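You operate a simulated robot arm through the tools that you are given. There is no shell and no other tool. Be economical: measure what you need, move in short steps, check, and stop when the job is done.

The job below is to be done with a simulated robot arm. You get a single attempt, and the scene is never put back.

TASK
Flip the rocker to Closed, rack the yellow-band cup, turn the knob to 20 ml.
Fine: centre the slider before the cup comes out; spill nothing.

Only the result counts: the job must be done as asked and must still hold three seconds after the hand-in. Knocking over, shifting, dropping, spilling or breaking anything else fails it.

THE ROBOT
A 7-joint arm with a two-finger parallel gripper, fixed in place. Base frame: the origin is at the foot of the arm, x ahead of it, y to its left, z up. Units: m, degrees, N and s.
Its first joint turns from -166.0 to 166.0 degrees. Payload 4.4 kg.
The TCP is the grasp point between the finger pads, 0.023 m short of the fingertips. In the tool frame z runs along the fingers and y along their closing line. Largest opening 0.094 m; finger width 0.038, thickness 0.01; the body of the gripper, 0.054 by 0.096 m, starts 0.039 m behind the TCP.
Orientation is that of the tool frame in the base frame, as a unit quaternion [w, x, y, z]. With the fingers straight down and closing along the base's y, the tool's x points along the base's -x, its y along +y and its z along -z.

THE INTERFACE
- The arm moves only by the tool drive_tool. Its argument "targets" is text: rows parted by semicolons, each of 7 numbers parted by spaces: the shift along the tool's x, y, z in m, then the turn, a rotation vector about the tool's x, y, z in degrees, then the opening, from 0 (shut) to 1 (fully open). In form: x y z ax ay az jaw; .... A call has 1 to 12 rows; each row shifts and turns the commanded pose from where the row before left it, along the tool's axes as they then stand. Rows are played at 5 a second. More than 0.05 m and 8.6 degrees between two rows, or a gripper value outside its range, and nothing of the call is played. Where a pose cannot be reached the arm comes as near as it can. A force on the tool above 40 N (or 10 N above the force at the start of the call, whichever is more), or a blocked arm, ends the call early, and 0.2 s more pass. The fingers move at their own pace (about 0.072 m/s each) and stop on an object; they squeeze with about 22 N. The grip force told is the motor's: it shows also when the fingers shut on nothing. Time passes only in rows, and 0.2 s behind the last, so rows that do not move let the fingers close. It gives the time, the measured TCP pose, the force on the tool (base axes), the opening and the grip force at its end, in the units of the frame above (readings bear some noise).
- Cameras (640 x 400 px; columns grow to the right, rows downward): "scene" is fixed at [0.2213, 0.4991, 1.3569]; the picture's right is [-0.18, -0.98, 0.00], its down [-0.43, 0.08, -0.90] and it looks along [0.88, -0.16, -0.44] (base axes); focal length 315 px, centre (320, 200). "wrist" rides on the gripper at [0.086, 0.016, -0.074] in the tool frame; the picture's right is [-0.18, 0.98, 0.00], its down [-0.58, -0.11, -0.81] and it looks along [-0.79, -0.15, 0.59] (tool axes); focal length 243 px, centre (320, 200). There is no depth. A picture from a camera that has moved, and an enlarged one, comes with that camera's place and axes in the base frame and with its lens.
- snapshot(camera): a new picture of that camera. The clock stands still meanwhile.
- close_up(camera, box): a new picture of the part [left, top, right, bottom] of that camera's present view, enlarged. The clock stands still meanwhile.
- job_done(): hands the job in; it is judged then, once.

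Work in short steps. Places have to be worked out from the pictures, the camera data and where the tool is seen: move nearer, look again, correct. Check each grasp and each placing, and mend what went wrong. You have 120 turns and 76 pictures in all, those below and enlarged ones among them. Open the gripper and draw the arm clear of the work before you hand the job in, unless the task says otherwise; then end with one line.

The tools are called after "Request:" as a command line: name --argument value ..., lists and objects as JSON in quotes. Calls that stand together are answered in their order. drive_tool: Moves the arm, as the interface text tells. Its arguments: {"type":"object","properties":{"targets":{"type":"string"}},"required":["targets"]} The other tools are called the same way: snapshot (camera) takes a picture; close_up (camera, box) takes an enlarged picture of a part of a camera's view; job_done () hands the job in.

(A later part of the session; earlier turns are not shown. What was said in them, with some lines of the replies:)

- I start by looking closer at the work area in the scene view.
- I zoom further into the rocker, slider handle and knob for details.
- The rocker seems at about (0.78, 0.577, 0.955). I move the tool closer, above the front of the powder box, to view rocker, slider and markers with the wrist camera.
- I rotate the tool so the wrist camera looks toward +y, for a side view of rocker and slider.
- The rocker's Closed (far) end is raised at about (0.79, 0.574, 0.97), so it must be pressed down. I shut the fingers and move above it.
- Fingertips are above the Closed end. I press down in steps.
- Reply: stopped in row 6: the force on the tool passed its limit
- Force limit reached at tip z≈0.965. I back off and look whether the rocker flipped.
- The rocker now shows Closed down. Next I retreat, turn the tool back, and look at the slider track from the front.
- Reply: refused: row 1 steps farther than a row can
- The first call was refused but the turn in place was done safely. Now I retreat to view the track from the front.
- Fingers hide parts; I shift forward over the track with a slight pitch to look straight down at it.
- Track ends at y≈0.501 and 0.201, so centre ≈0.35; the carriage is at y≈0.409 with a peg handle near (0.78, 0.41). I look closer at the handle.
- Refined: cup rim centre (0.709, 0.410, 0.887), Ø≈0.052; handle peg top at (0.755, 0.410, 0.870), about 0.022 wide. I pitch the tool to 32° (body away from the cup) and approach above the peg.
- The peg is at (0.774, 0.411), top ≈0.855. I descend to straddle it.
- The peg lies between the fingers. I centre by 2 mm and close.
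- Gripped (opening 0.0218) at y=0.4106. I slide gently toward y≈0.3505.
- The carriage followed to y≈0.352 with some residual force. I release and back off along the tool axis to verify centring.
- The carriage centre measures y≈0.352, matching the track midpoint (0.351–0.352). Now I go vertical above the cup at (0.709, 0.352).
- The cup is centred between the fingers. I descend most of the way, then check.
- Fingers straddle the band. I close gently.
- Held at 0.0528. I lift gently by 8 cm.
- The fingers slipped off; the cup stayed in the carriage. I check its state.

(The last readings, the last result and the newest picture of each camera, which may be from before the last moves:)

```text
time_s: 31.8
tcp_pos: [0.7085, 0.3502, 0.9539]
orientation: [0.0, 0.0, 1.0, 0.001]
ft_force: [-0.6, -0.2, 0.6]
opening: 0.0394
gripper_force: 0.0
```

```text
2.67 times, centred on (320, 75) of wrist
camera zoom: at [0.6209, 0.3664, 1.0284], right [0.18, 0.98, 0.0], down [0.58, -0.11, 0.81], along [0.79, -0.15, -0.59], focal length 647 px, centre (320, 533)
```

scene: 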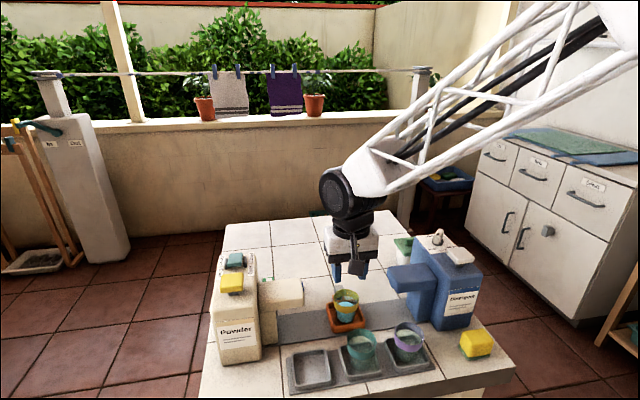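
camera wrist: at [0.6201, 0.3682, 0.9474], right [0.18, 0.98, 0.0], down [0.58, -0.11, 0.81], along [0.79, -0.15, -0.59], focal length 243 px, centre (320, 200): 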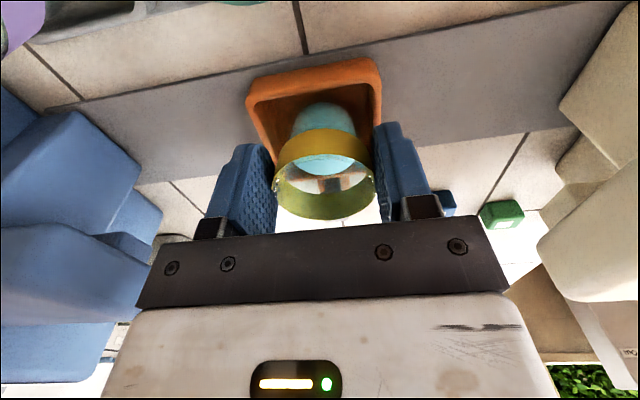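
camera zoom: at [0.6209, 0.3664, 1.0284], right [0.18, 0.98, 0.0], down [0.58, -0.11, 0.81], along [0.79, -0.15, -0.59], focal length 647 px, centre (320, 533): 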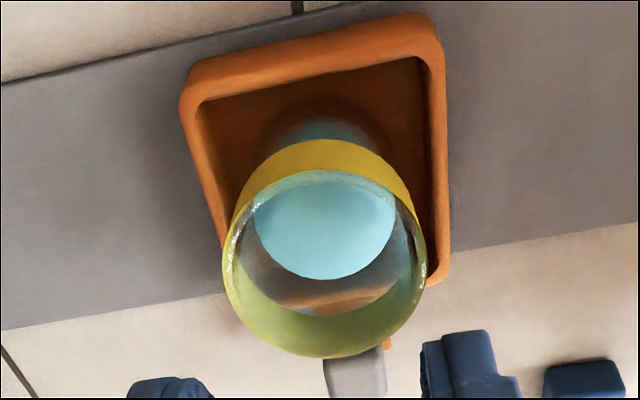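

The cup is upright and intact, only not lifted: contact was only at the rim edge. I reopen, go deeper (TCP ≈0.857, body still above the rim), and squeeze fully.

Request:
drive_tool --targets "0 0 0 0 0 0 0.8;0 0.002 0 0 0 0 0.8;0.002 0 0.03 0 0 0 0.8;0 0 0.03 0 0 0 0.8;0 0 0.015 0 0 0 0.8;0 0 0.01 0 0 0 0.8;0 0 0.006 0 0 0 0.8;0 0 0.005 0 0 0 0.8;0 0 0 0 0 0 0.8"

Request:
close_up --camera "scene" --box '[290, 250, 410, 350]'

Request:
close_up --camera "wrist" --box '[180, 40, 460, 240]'

```text
time_s: 33.8
tcp_pos: [0.7083, 0.3558, 0.8576]
orientation: [0.0, 0.0, 1.0, 0.001]
ft_force: [1.1, -0.9, 0.6]
opening: 0.0754
gripper_force: 0.1
```

```text
4.00 times, centred on (350, 300) of scene
camera zoom: at [0.2213, 0.4991, 1.3569], right [-0.18, -0.98, 0.0], down [-0.43, 0.08, -0.9], along [0.88, -0.16, -0.44], focal length 1260 px, centre (200, -200)
```

zoom: 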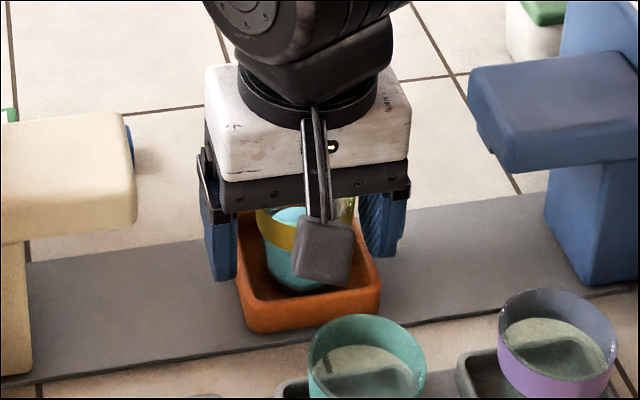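

```text
2.00 times, centred on (320, 140) of wrist
camera zoom: at [0.6203, 0.3713, 0.9328], right [0.18, 0.98, 0.0], down [0.58, -0.11, 0.81], along [0.79, -0.15, -0.59], focal length 485 px, centre (320, 320)
```

zoom: 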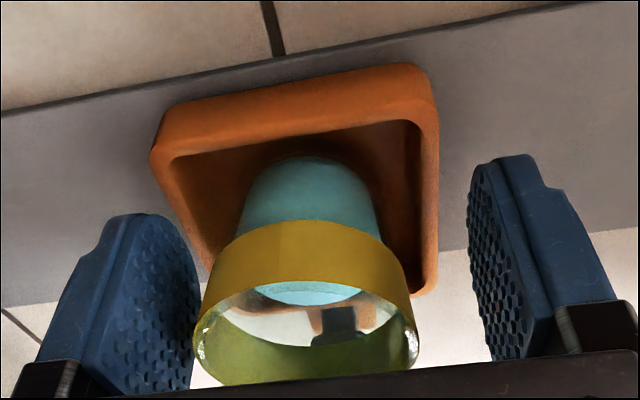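

The band forms a collar over a narrower body. I centre by 4 mm in y and close fully.

Request:
drive_tool --targets "0 -0.004 0 0 0 0 0.7;0 0 0 0 0 0 0.6;0 0 0 0 0 0 0.5;0 0 0 0 0 0 0.3;0 0 0 0 0 0 0;0 0 0 0 0 0 0"

Request:
close_up --camera "wrist" --box '[180, 40, 460, 240]'

```text
time_s: 35.2
tcp_pos: [0.707, 0.3526, 0.8573]
orientation: [0.0, 0.0, 1.0, 0.002]
ft_force: [0.2, -0.3, 1.7]
opening: 0.0527
gripper_force: 21.6
```

```text
2.00 times, centred on (320, 140) of wrist
camera zoom: at [0.6196, 0.3669, 0.9324], right [0.18, 0.98, 0.0], down [0.58, -0.11, 0.81], along [0.79, -0.15, -0.59], focal length 485 px, centre (320, 320)
```

zoom: 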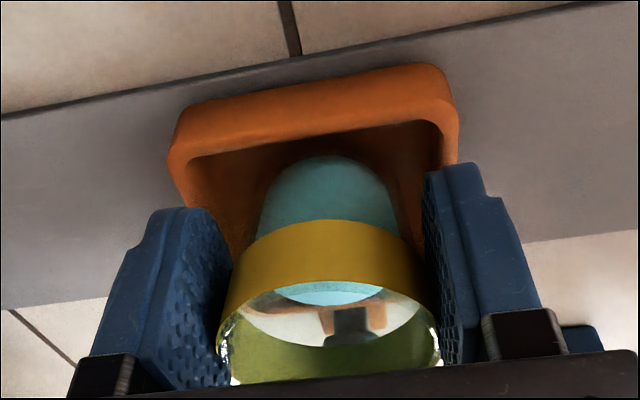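

Held at 0.0527. I lift just 1 cm slowly and check.

Request:
drive_tool --targets "0 0 -0.002 0 0 0 0;0 0 -0.002 0 0 0 0;0 0 -0.003 0 0 0 0;0 0 -0.003 0 0 0 0;0 0 -0.002 0 0 0 0;0 0 0 0 0 0 0"

Request:
close_up --camera "wrist" --box '[180, 40, 460, 240]'

```text
time_s: 36.6
tcp_pos: [0.7056, 0.3495, 0.8688]
orientation: [0.0, 0.0, 1.0, 0.001]
ft_force: [0.4, -0.6, -0.9]
opening: 0.0526
gripper_force: 22.2
```

```text
2.00 times, centred on (320, 140) of wrist
camera zoom: at [0.6191, 0.365, 0.944], right [0.18, 0.98, 0.0], down [0.58, -0.11, 0.81], along [0.79, -0.15, -0.59], focal length 485 px, centre (320, 320)
```

zoom: 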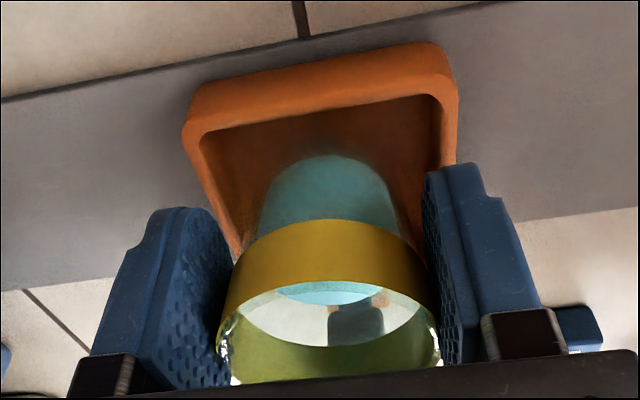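

Cup now moves with the fingers. I lift on to about z=0.945.

Request:
drive_tool --targets "0 0 -0.004 0 0 0 0;0 0 -0.007 0 0 0 0;0 0 -0.009 0 0 0 0;0 0 -0.01 0 0 0 0;0 0 -0.01 0 0 0 0;0 0 -0.01 0 0 0 0;0 0 -0.01 0 0 0 0;0 0 -0.008 0 0 0 0;0 0 -0.005 0 0 0 0;0 0 -0.003 0 0 0 0;0 0 0 0 0 0 0"

Request:
close_up --camera "scene" --box '[260, 210, 440, 360]'

```text
time_s: 39.0
tcp_pos: [0.7074, 0.3491, 0.944]
orientation: [0.0, 0.0, 1.0, 0.0]
ft_force: [0.0, 0.2, -0.9]
opening: 0.0527
gripper_force: 21.7
```

```text
2.67 times, centred on (350, 285) of scene
camera zoom: at [0.2213, 0.4991, 1.3569], right [-0.18, -0.98, 0.0], down [-0.43, 0.08, -0.9], along [0.88, -0.16, -0.44], focal length 840 px, centre (240, -27)
```

zoom: 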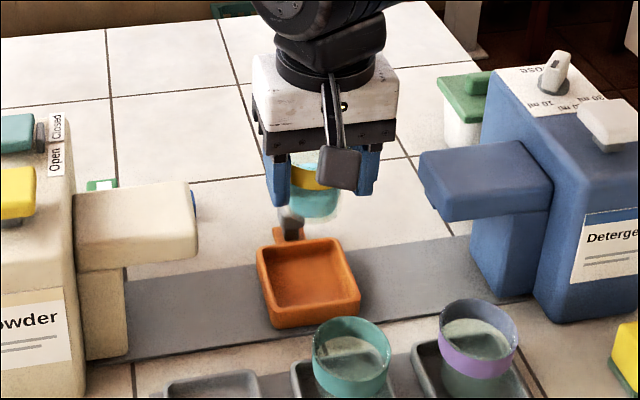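

Cup is held. I raise 3 cm more and move diagonally over the empty slot at (0.610, 0.4445).

Request:
drive_tool --targets "0.000 0.000 -0.01 0 0 0 0;0.004 0.004 -0.014 0 0 0 0;0.008 0.008 -0.006 0 0 0 0;0.01 0.01 0 0 0 0 0;0.012 0.012 0 0 0 0 0;0.012 0.012 0 0 0 0 0;0.012 0.012 0 0 0 0 0;0.012 0.012 0 0 0 0 0;0.011 0.011 0 0 0 0 0;0.008 0.008 0 0 0 0 0;0.005 0.004 0 0 0 0 0;0.002 0.002 0 0 0 0 0"

Request:
snapshot --camera "scene"

Request:
snapshot --camera "wrist"

```text
time_s: 41.6
tcp_pos: [0.6102, 0.4449, 0.9762]
orientation: [0.0, 0.0, 1.0, 0.001]
ft_force: [1.0, 0.3, -0.9]
opening: 0.0525
gripper_force: 22.3
```

```text
24 pictures are left
```

scene: 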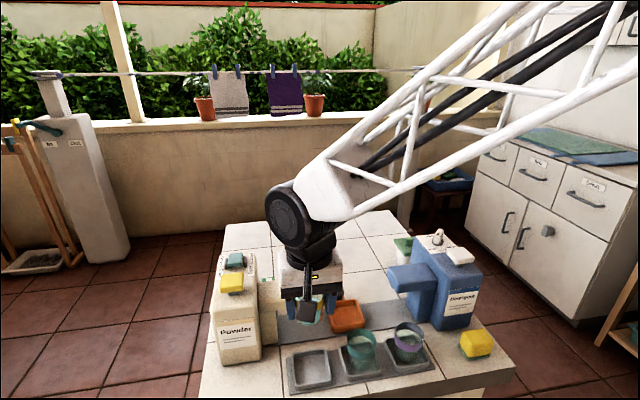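

```text
23 pictures are left
camera wrist: at [0.5234, 0.4603, 1.0498], right [0.18, 0.98, 0.0], down [0.58, -0.11, 0.81], along [0.79, -0.15, -0.59], focal length 243 px, centre (320, 200)
```

wrist: 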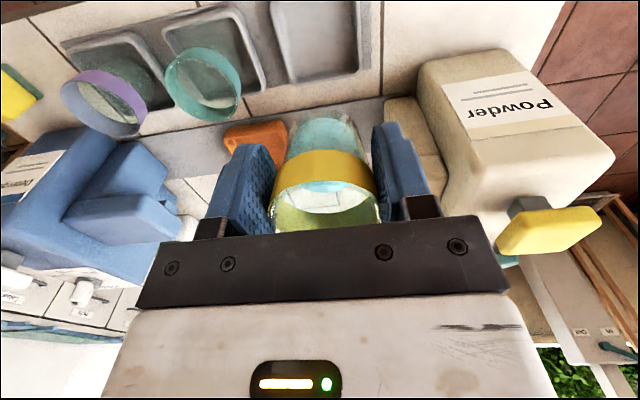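

Position matches the slot centre. I lower carefully to just above the seat height (grasp height was 0.857).

Request:
drive_tool --targets "0 0 0.004 0 0 0 0;0 0 0.01 0 0 0 0;0 0 0.014 0 0 0 0;0 0 0.016 0 0 0 0;0 0 0.016 0 0 0 0;0 0 0.014 0 0 0 0;0 0 0.012 0 0 0 0;0 0 0.01 0 0 0 0;0 0 0.006 0 0 0 0;0 0 0.004 0 0 0 0;0 0 0.002 0 0 0 0;0 0 0 0 0 0 0"

Request:
close_up --camera "scene" --box '[250, 270, 400, 400]'

Request:
snapshot --camera "wrist"

```text
time_s: 44.2
tcp_pos: [0.6102, 0.4454, 0.8656]
orientation: [0.0, 0.0, 1.0, 0.001]
ft_force: [0.3, 0.1, -0.9]
opening: 0.0527
gripper_force: 22.2
```

```text
3.08 times, centred on (325, 335) of scene
camera zoom: at [0.2213, 0.4991, 1.3569], right [-0.18, -0.98, 0.0], down [-0.43, 0.08, -0.9], along [0.88, -0.16, -0.44], focal length 970 px, centre (305, -215)
```

zoom: 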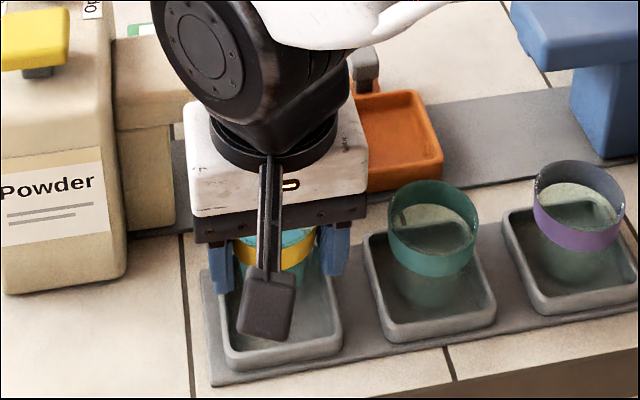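

```text
21 pictures are left
camera wrist: at [0.5233, 0.4609, 0.9406], right [0.18, 0.98, 0.0], down [0.58, -0.11, 0.81], along [0.79, -0.15, -0.59], focal length 243 px, centre (320, 200)
```

wrist: 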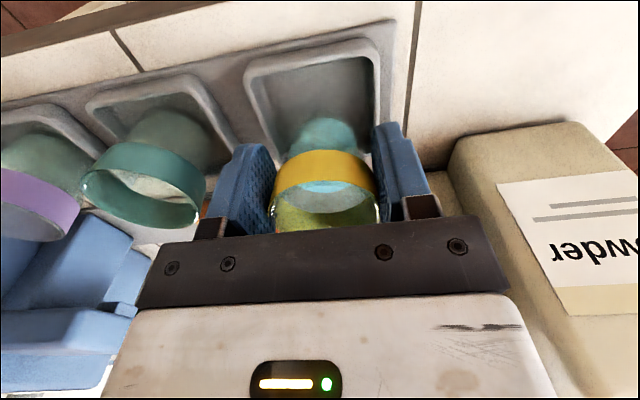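

Cross-checking views, the rim is at z≈0.867 and the cup sits ~10 mm behind the TCP in x, so it is ~10 mm too far back. I shift forward 10 mm and then lower in small steps.

Request:
drive_tool --targets "0.002 0 0 0 0 0 0;0.004 0 0 0 0 0 0;0.003 0 0 0 0 0 0;0.001 0 0 0 0 0 0;0 0 0.002 0 0 0 0;0 0 0.002 0 0 0 0;0 0 0.001 0 0 0 0;0 0 0 0 0 0 0"

Request:
close_up --camera "scene" --box '[250, 290, 400, 400]'

```text
time_s: 46.0
tcp_pos: [0.6014, 0.4449, 0.8622]
orientation: [0.0, -0.001, 1.0, 0.001]
ft_force: [0.0, -0.6, -1.0]
opening: 0.0525
gripper_force: 21.5
```

```text
3.64 times, centred on (325, 345) of scene
camera zoom: at [0.2213, 0.4991, 1.3569], right [-0.18, -0.98, 0.0], down [-0.43, 0.08, -0.9], along [0.88, -0.16, -0.44], focal length 1146 px, centre (302, -327)
```

zoom: 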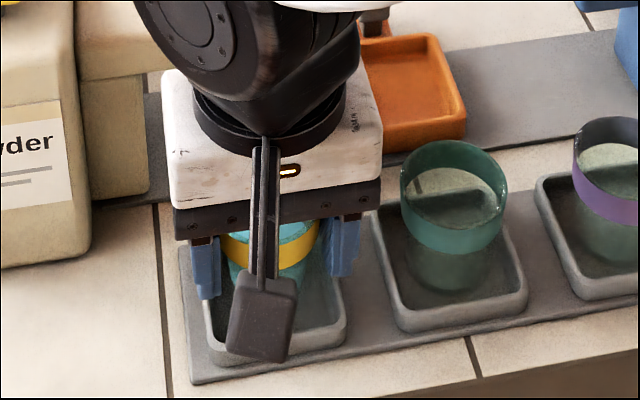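

Good alignment, no contact yet (z=0.862). I lower in 1 mm steps until contact.

Request:
drive_tool --targets "0 0 0.001 0 0 0 0;0 0 0.001 0 0 0 0;0 0 0.001 0 0 0 0;0 0 0.001 0 0 0 0;0 0 0 0 0 0 0"

```text
time_s: 47.2
tcp_pos: [0.5992, 0.4449, 0.8581]
orientation: [0.0, 0.0, 1.0, 0.001]
ft_force: [0.5, 0.1, -0.7]
opening: 0.0525
gripper_force: 22.2
```

Request:
drive_tool --targets "0 0 0.001 0 0 0 0;0 0 0.001 0 0 0 0;0 0 0 0 0 0 0"

```text
time_s: 48.0
tcp_pos: [0.6001, 0.4447, 0.8563]
orientation: [0.0, 0.0, 1.0, 0.0]
ft_force: [-0.3, -1.1, -0.9]
opening: 0.0527
gripper_force: 22.0
```

Still only the cup's weight shows; I continue slowly.

Request:
drive_tool --targets "0 0 0.001 0 0 0 0;0 0 0.001 0 0 0 0;0 0 0 0 0 0 0"

Request:
snapshot --camera "wrist"

```text
time_s: 48.8
tcp_pos: [0.6009, 0.4445, 0.8542]
orientation: [-0.001, 0.0, 1.0, 0.001]
ft_force: [-0.2, -0.1, 0.1]
opening: 0.0524
gripper_force: 21.7
```

```text
19 pictures are left
camera wrist: at [0.5138, 0.4609, 0.9288], right [0.18, 0.98, 0.0], down [0.58, -0.11, 0.81], along [0.79, -0.15, -0.59], focal length 243 px, centre (320, 200)
```

wrist: 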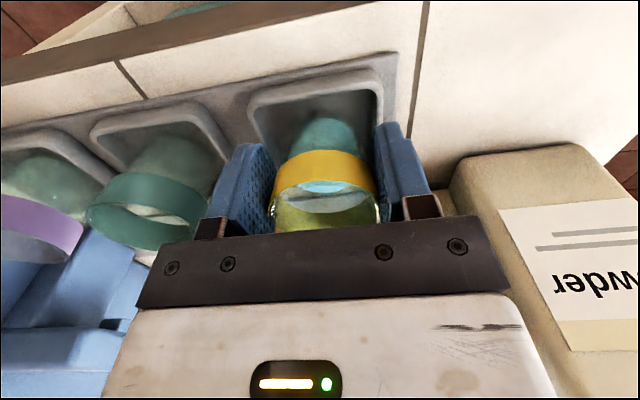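

Weight reading vanished; likely contact. One more millimetre to confirm.

Request:
drive_tool --targets "0 0 0.001 0 0 0 0;0 0 0 0 0 0 0"

```text
time_s: 49.4
tcp_pos: [0.6012, 0.4464, 0.8535]
orientation: [0.0, 0.0, 1.0, 0.001]
ft_force: [2.4, -0.2, 6.3]
opening: 0.0529
gripper_force: 22.4
```

Contact (6 N): the cup is seated. I open and rise straight up.

Request:
drive_tool --targets "0 0 0 0 0 0 0.62;0 0 0 0 0 0 0.7;0 0 0 0 0 0 0.8;0 0 0 0 0 0 0.8;0 0 -0.01 0 0 0 0.8;0 0 -0.02 0 0 0 0.8;0 0 -0.03 0 0 0 0.8;0 0 -0.04 0 0 0 0.8;0 0 -0.045 0 0 0 0.8;0 0 -0.045 0 0 0 0.8"

Request:
close_up --camera "scene" --box '[250, 270, 450, 400]'

```text
time_s: 51.6
tcp_pos: [0.5972, 0.4488, 1.0407]
orientation: [-0.001, 0.001, 1.0, 0.001]
ft_force: [-0.4, 0.4, -0.6]
opening: 0.0756
gripper_force: 0.1
```

```text
3.08 times, centred on (350, 335) of scene
camera zoom: at [0.2213, 0.4991, 1.3569], right [-0.18, -0.98, 0.0], down [-0.43, 0.08, -0.9], along [0.88, -0.16, -0.44], focal length 970 px, centre (228, -215)
```

zoom: 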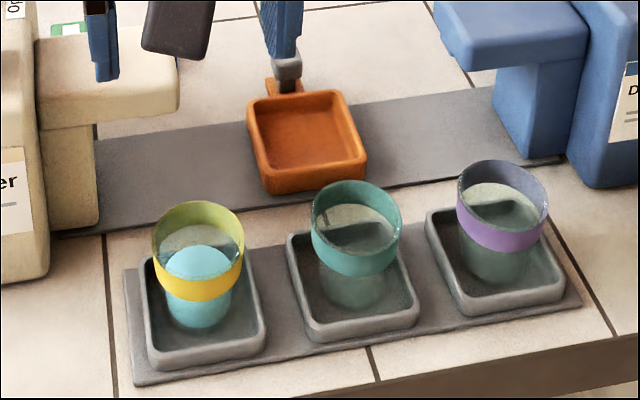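

The yellow-band cup stands upright in its slot. The knob triangulates to about (0.768, 0.126, 0.956); I move above it to look.

Request:
drive_tool --targets "-0.01 -0.02 -0.03 0 0 0 0.8;-0.017 -0.036 -0.005 0 0 0 0.8;-0.017 -0.036 0 0 0 0 0.8;-0.017 -0.036 0 0 0 0 0.8;-0.017 -0.036 0 0 0 0 0.8;-0.017 -0.036 0 0 0 0 0.8;-0.017 -0.036 0 0 0 0 0.8;-0.017 -0.036 0 0 0 0 0.8;-0.017 -0.036 0 0 0 0 0.8;-0.014 -0.014 0 0 0 0 0.8;0 0 0 0 0 0 0.8"

Request:
snapshot --camera "wrist"

```text
time_s: 54.0
tcp_pos: [0.7621, 0.123, 1.0764]
orientation: [-0.001, 0.0, 1.0, 0.001]
ft_force: [0.6, 0.4, 1.0]
opening: 0.0751
gripper_force: 0.0
```

```text
17 pictures are left
camera wrist: at [0.6746, 0.1373, 1.1521], right [0.18, 0.98, 0.0], down [0.58, -0.11, 0.81], along [0.79, -0.15, -0.59], focal length 243 px, centre (320, 200)
```

wrist: 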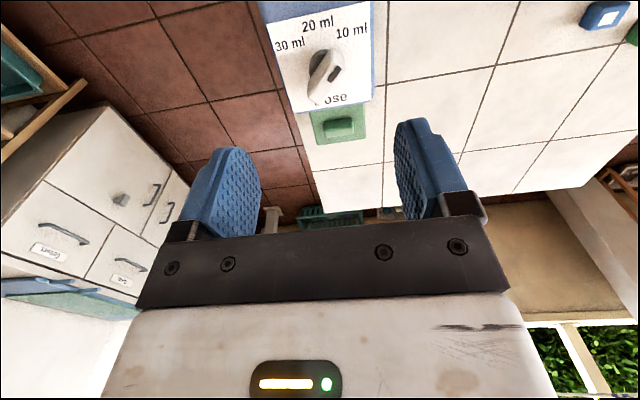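

Request:
close_up --camera "wrist" --box '[250, 0, 400, 120]'

Request:
close_up --camera "scene" --box '[405, 220, 485, 280]'

```text
3.33 times, centred on (325, 60) of wrist
camera zoom: at [0.6746, 0.1373, 1.1521], right [0.18, 0.98, 0.0], down [0.58, -0.11, 0.81], along [0.79, -0.15, -0.59], focal length 809 px, centre (303, 667)
```

zoom: 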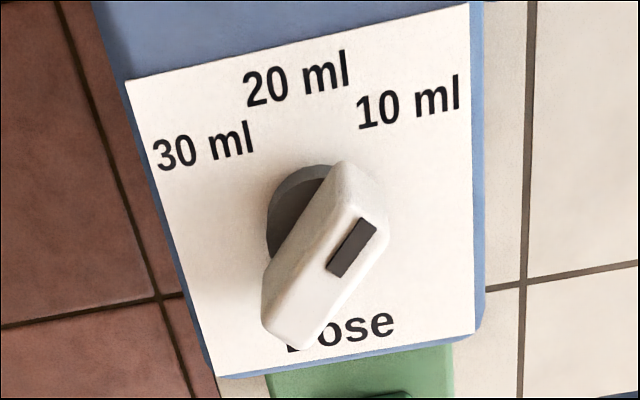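

```text
6.67 times, centred on (445, 250) of scene
camera zoom: at [0.2213, 0.4991, 1.3569], right [-0.18, -0.98, 0.0], down [-0.43, 0.08, -0.9], along [0.88, -0.16, -0.44], focal length 2101 px, centre (-513, -133)
```

zoom: 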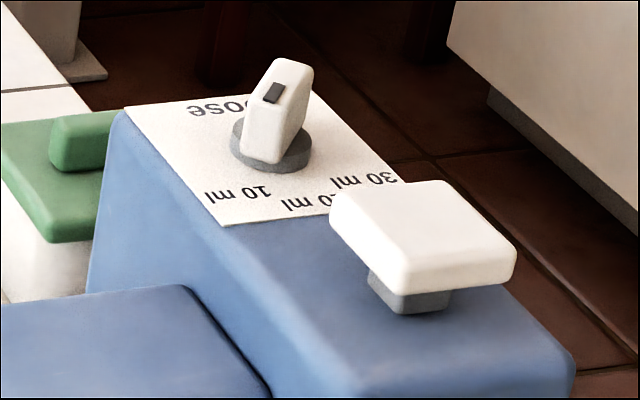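

The knob's marker points ~39° toward 10 ml; 20 ml lies straight toward −x. Knob centre ≈(0.7635, 0.1255), blade top ≈0.982. I align the fingers with the blade (+39° about tool z) above it and check.

Request:
drive_tool --targets "-0.0015 0.0025 0.01 0 0 7.8 0.4;0 0 0.01 0 0 7.8 0.4;0 0 0.01 0 0 7.8 0.4;0 0 0 0 0 7.8 0.4;0 0 0 0 0 7.8 0.4;0 0 0 0 0 0 0.4"

Request:
snapshot --camera "wrist"

Request:
close_up --camera "scene" --box '[395, 190, 495, 270]'

```text
time_s: 55.4
tcp_pos: [0.7626, 0.1239, 1.0455]
orientation: [0.0, 0.335, 0.942, 0.001]
ft_force: [1.0, 0.5, -0.2]
opening: 0.0375
gripper_force: 0.1
```

```text
14 pictures are left
camera wrist: at [0.7052, 0.1917, 1.122], right [0.76, 0.65, 0.0], down [0.38, -0.45, 0.81], along [0.52, -0.61, -0.59], focal length 243 px, centre (320, 200)
```

wrist: 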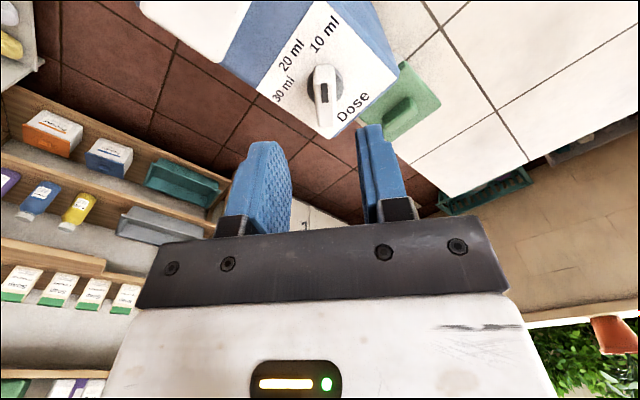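

```text
5.00 times, centred on (445, 230) of scene
camera zoom: at [0.2213, 0.4991, 1.3569], right [-0.18, -0.98, 0.0], down [-0.43, 0.08, -0.9], along [0.88, -0.16, -0.44], focal length 1576 px, centre (-305, 50)
```

zoom: 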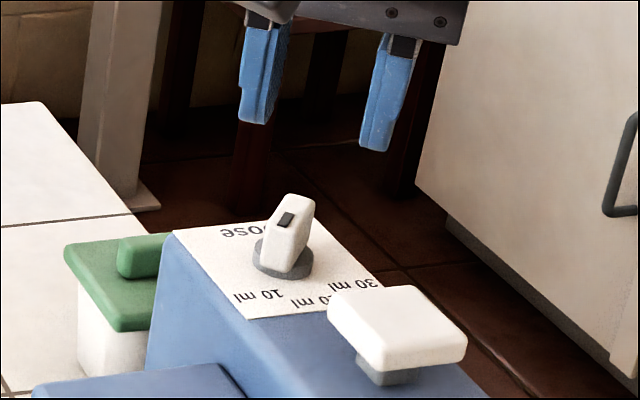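

Request:
close_up --camera "wrist" --box '[250, 10, 400, 150]'

```text
2.86 times, centred on (325, 80) of wrist
camera zoom: at [0.7052, 0.1917, 1.122], right [0.76, 0.65, 0.0], down [0.38, -0.45, 0.81], along [0.52, -0.61, -0.59], focal length 693 px, centre (306, 543)
```

zoom: 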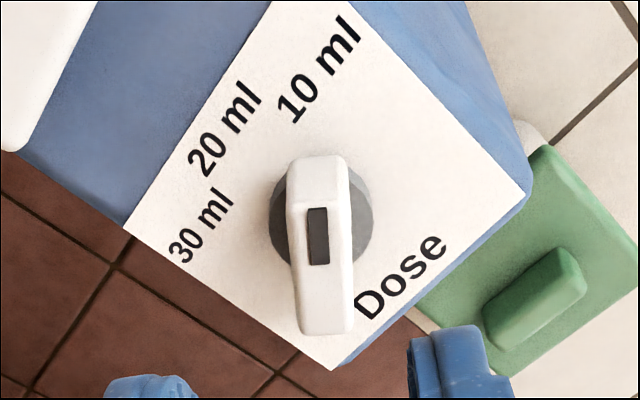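

The blade needs ~5° more rotation and the TCP ~2.5 mm in +tool-y. I correct and descend to straddle it.

Request:
drive_tool --targets "0.0007 0.0026 0 0 0 5 0.4;0 0 0.02 0 0 0 0.4;0 0 0.02 0 0 0 0.4;0 0 0.01 0 0 0 0.4;0 0 0.006 0 0 0 0.4;0 0 0 0 0 0 0.4"

Request:
snapshot --camera "wrist"

Request:
close_up --camera "scene" --box '[395, 190, 495, 270]'

```text
time_s: 56.8
tcp_pos: [0.764, 0.1269, 0.9896]
orientation: [-0.001, 0.375, 0.927, 0.002]
ft_force: [-0.8, -0.4, 0.5]
opening: 0.0376
gripper_force: 0.1
```

```text
11 pictures are left
camera wrist: at [0.7118, 0.1984, 1.0649], right [0.82, 0.58, 0.0], down [0.34, -0.48, 0.81], along [0.47, -0.66, -0.59], focal length 243 px, centre (320, 200)
```

wrist: 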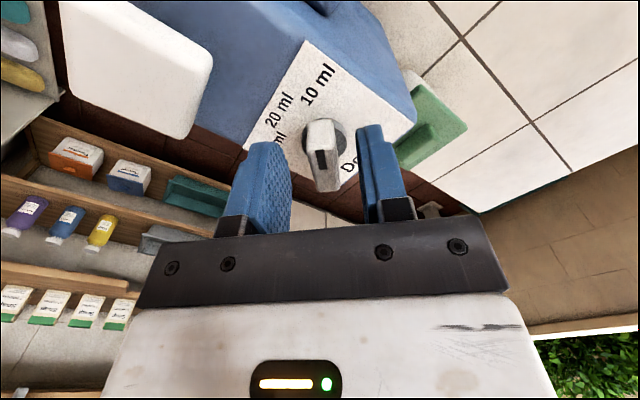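

```text
5.00 times, centred on (445, 230) of scene
camera zoom: at [0.2213, 0.4991, 1.3569], right [-0.18, -0.98, 0.0], down [-0.43, 0.08, -0.9], along [0.88, -0.16, -0.44], focal length 1576 px, centre (-305, 50)
```

zoom: 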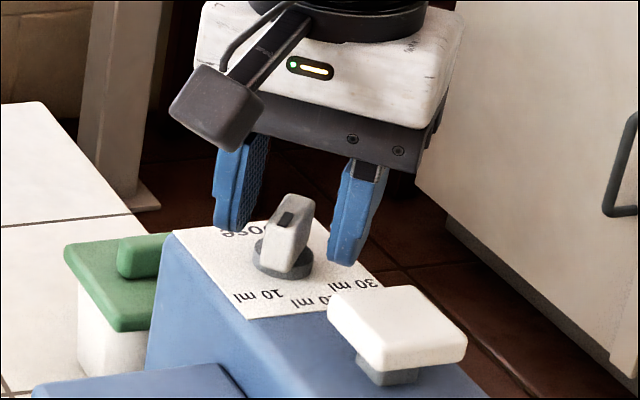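

Blade is centred between the fingers. I go 2 mm lower and close on it.

Request:
drive_tool --targets "0 0 0.002 0 0 0 0.3;0 0 0 0 0 0 0.2;0 0 0 0 0 0 0.1;0 0 0 0 0 0 0;0 0 0 0 0 0 0"

```text
time_s: 58.2
tcp_pos: [0.7645, 0.1282, 0.9886]
orientation: [0.0, 0.374, 0.927, 0.002]
ft_force: [14.0, 6.2, -8.3]
opening: 0.014
gripper_force: 45.3
stopped in row 5: the force on the tool passed its limit (the readings are from after the stop); the commanded pose is now the measured one
```

Gripped the blade (0.014). I turn −44° about tool z in small rows, toward 20 ml.

Request:
drive_tool --targets "0 0 0 0 0 -4 0;0 0 0 0 0 -5 0;0 0 0 0 0 -5 0;0 0 0 0 0 -5 0;0 0 0 0 0 -5 0;0 0 0 0 0 -5 0;0 0 0 0 0 -5 0;0 0 0 0 0 -5 0;0 0 0 0 0 -5 0;0 0 0 0 0 0 0"

Request:
snapshot --camera "wrist"

```text
time_s: 59.4
tcp_pos: [0.763, 0.127, 0.9898]
orientation: [-0.001, 0.173, 0.985, 0.0]
ft_force: [-4.2, -10.5, 0.9]
opening: 0.0139
gripper_force: 44.3
stopped in row 6: the force on the tool passed its limit (the readings are from after the stop); the commanded pose is now the measured one
```

```text
9 pictures are left
camera wrist: at [0.6863, 0.1711, 1.0636], right [0.51, 0.86, 0.0], down [0.51, -0.3, 0.81], along [0.69, -0.41, -0.59], focal length 243 px, centre (320, 200)
```

wrist: 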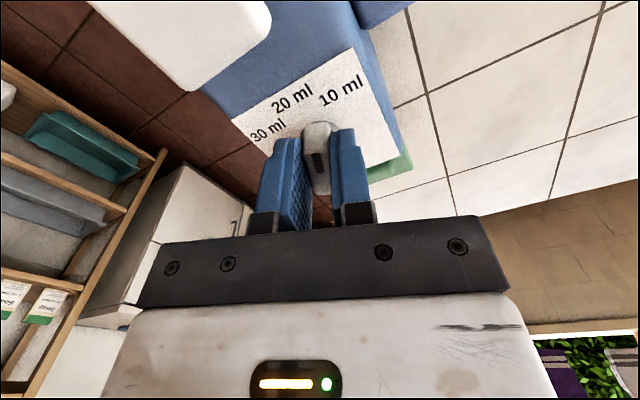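

Turned to 20° so far, stopped by force. I continue the remaining 20°.

Request:
drive_tool --targets "0 0 0 0 0 -3 0;0 0 0 0 0 -3 0;0 0 0 0 0 -3 0;0 0 0 0 0 -3 0;0 0 0 0 0 -3 0;0 0 0 0 0 -3 0;0 0 0 0 0 -2 0;0 0 0 0 0 0 0"

```text
time_s: 60.4
tcp_pos: [0.7634, 0.1262, 0.9885]
orientation: [0.0, 0.081, 0.997, 0.0]
ft_force: [2.5, -12.7, -1.9]
opening: 0.014
gripper_force: 44.4
stopped in row 4: the force on the tool passed its limit (the readings are from after the stop); the commanded pose is now the measured one
```

Request:
drive_tool --targets "0 0 0 0 0 -3 0;0 0 0 0 0 -3 0;0 0 0 0 0 -3 0;0 0 0 0 0 0 0"

```text
time_s: 61.0
tcp_pos: [0.7628, 0.1257, 0.9886]
orientation: [-0.001, 0.032, 1.0, 0.0]
ft_force: [-0.6, -12.0, -1.2]
opening: 0.0137
gripper_force: 44.5
stopped in row 3: the force on the tool passed its limit (the readings are from after the stop); the commanded pose is now the measured one
```

Request:
drive_tool --targets "0 0 0 0 0 -2 0;0 0 0 0 0 -1.7 0;0 0 0 0 0 0 0"

Request:
snapshot --camera "wrist"

```text
time_s: 61.8
tcp_pos: [0.7621, 0.1252, 0.9884]
orientation: [-0.002, -0.002, 1.0, 0.001]
ft_force: [-0.4, -13.6, -7.1]
opening: 0.0137
gripper_force: 45.3
```

```text
8 pictures are left
camera wrist: at [0.6754, 0.1403, 1.0637], right [0.18, 0.98, 0.0], down [0.58, -0.11, 0.8], along [0.79, -0.15, -0.59], focal length 243 px, centre (320, 200)
```

wrist: 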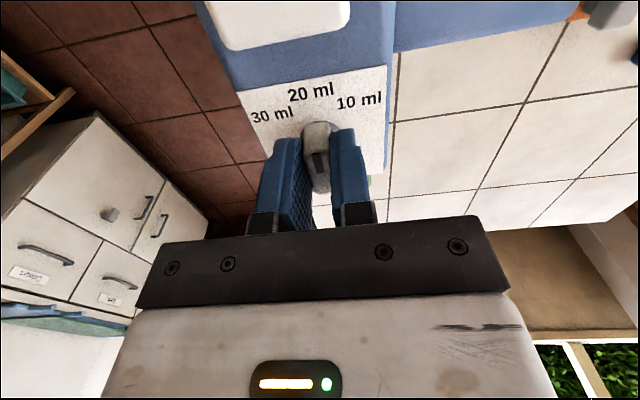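

The knob points at 20 ml. I release and rise.

Request:
drive_tool --targets "0 0 0 0 0 0 0.2;0 0 0 0 0 0 0.4;0 0 -0.005 0 0 0 0.4;0 0 -0.02 0 0 0 0.4;0 0 -0.03 0 0 0 0.4;0 0 -0.03 0 0 0 0.4;0 0 -0.01 0 0 0 0.8;0 0 0 0 0 0 0.8"

Request:
close_up --camera "wrist" --box '[250, 0, 400, 120]'

```text
time_s: 63.6
tcp_pos: [0.7614, 0.1261, 1.0838]
orientation: [-0.001, -0.002, 1.0, 0.0]
ft_force: [0.0, 0.8, -0.1]
opening: 0.0751
gripper_force: 0.0
```

```text
3.33 times, centred on (325, 60) of wrist
camera zoom: at [0.6746, 0.1419, 1.1591], right [0.18, 0.98, 0.0], down [0.58, -0.11, 0.8], along [0.79, -0.15, -0.59], focal length 809 px, centre (303, 667)
```

zoom: 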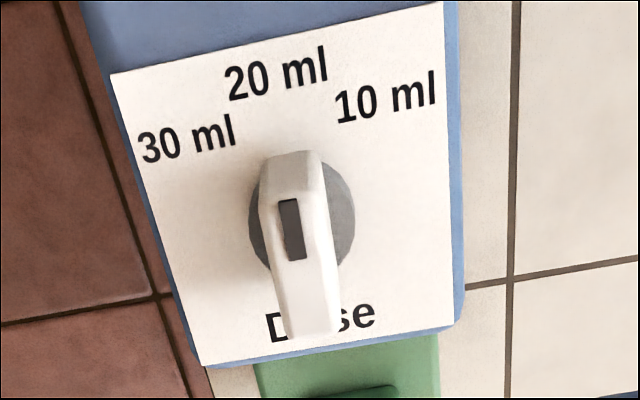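

The knob is aligned with 20 ml. I withdraw the arm clear and take a final look.

Request:
drive_tool --targets "0 0 -0.045 0 0 0 0.8;0 0 -0.045 0 0 0 0.8;0.04 0.01 -0.02 0 0 0 1;0.04 0.01 -0.02 0 0 0 1;0.045 0.01 0 0 0 0 1;0.045 0.01 0 0 0 0 1;0.045 0 0 0 0 0 1;0 0 0 0 0 0 1"

Request:
snapshot --camera "scene"

Request:
close_up --camera "scene" --box '[200, 230, 440, 390]'

```text
time_s: 65.4
tcp_pos: [0.5486, 0.1651, 1.215]
orientation: [-0.001, -0.002, 1.0, 0.0]
ft_force: [-1.1, -0.5, 0.7]
opening: 0.0938
gripper_force: 0.1
```

```text
6 pictures are left
```

scene: 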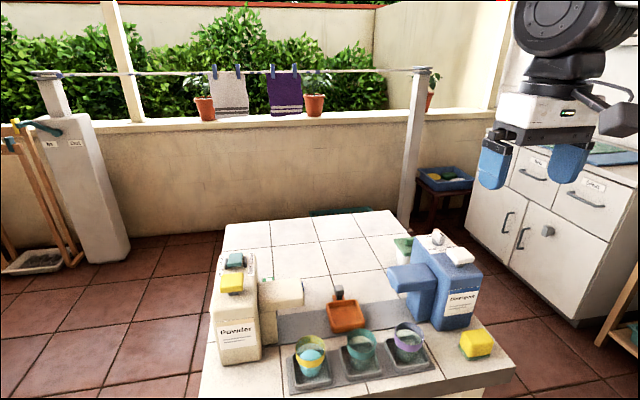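

```text
2.50 times, centred on (320, 310) of scene
camera zoom: at [0.2213, 0.4991, 1.3569], right [-0.18, -0.98, 0.0], down [-0.43, 0.08, -0.9], along [0.88, -0.16, -0.44], focal length 788 px, centre (320, -75)
```

zoom: 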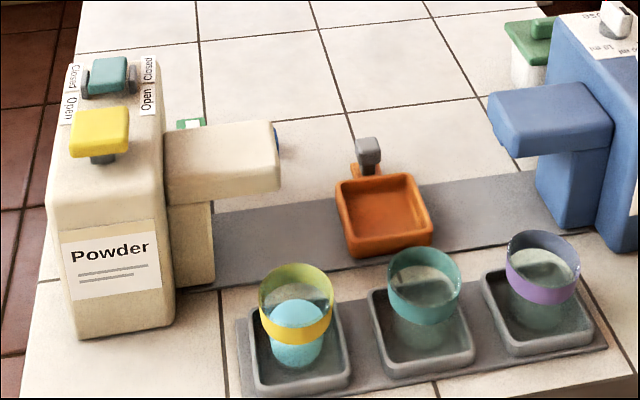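

All the parts are as asked: rocker on Closed, slider centred, yellow-band cup upright in the rack, knob on 20 ml, arm clear. I hand in.

Request:
job_done

```text
The job is handed in.
```

The job is handed in: the rocker is at Closed, the slider was centred by eye before the cup came out, the yellow-band cup is upright in the rack, the knob is at 20 ml, and no spill showed in the last pictures.
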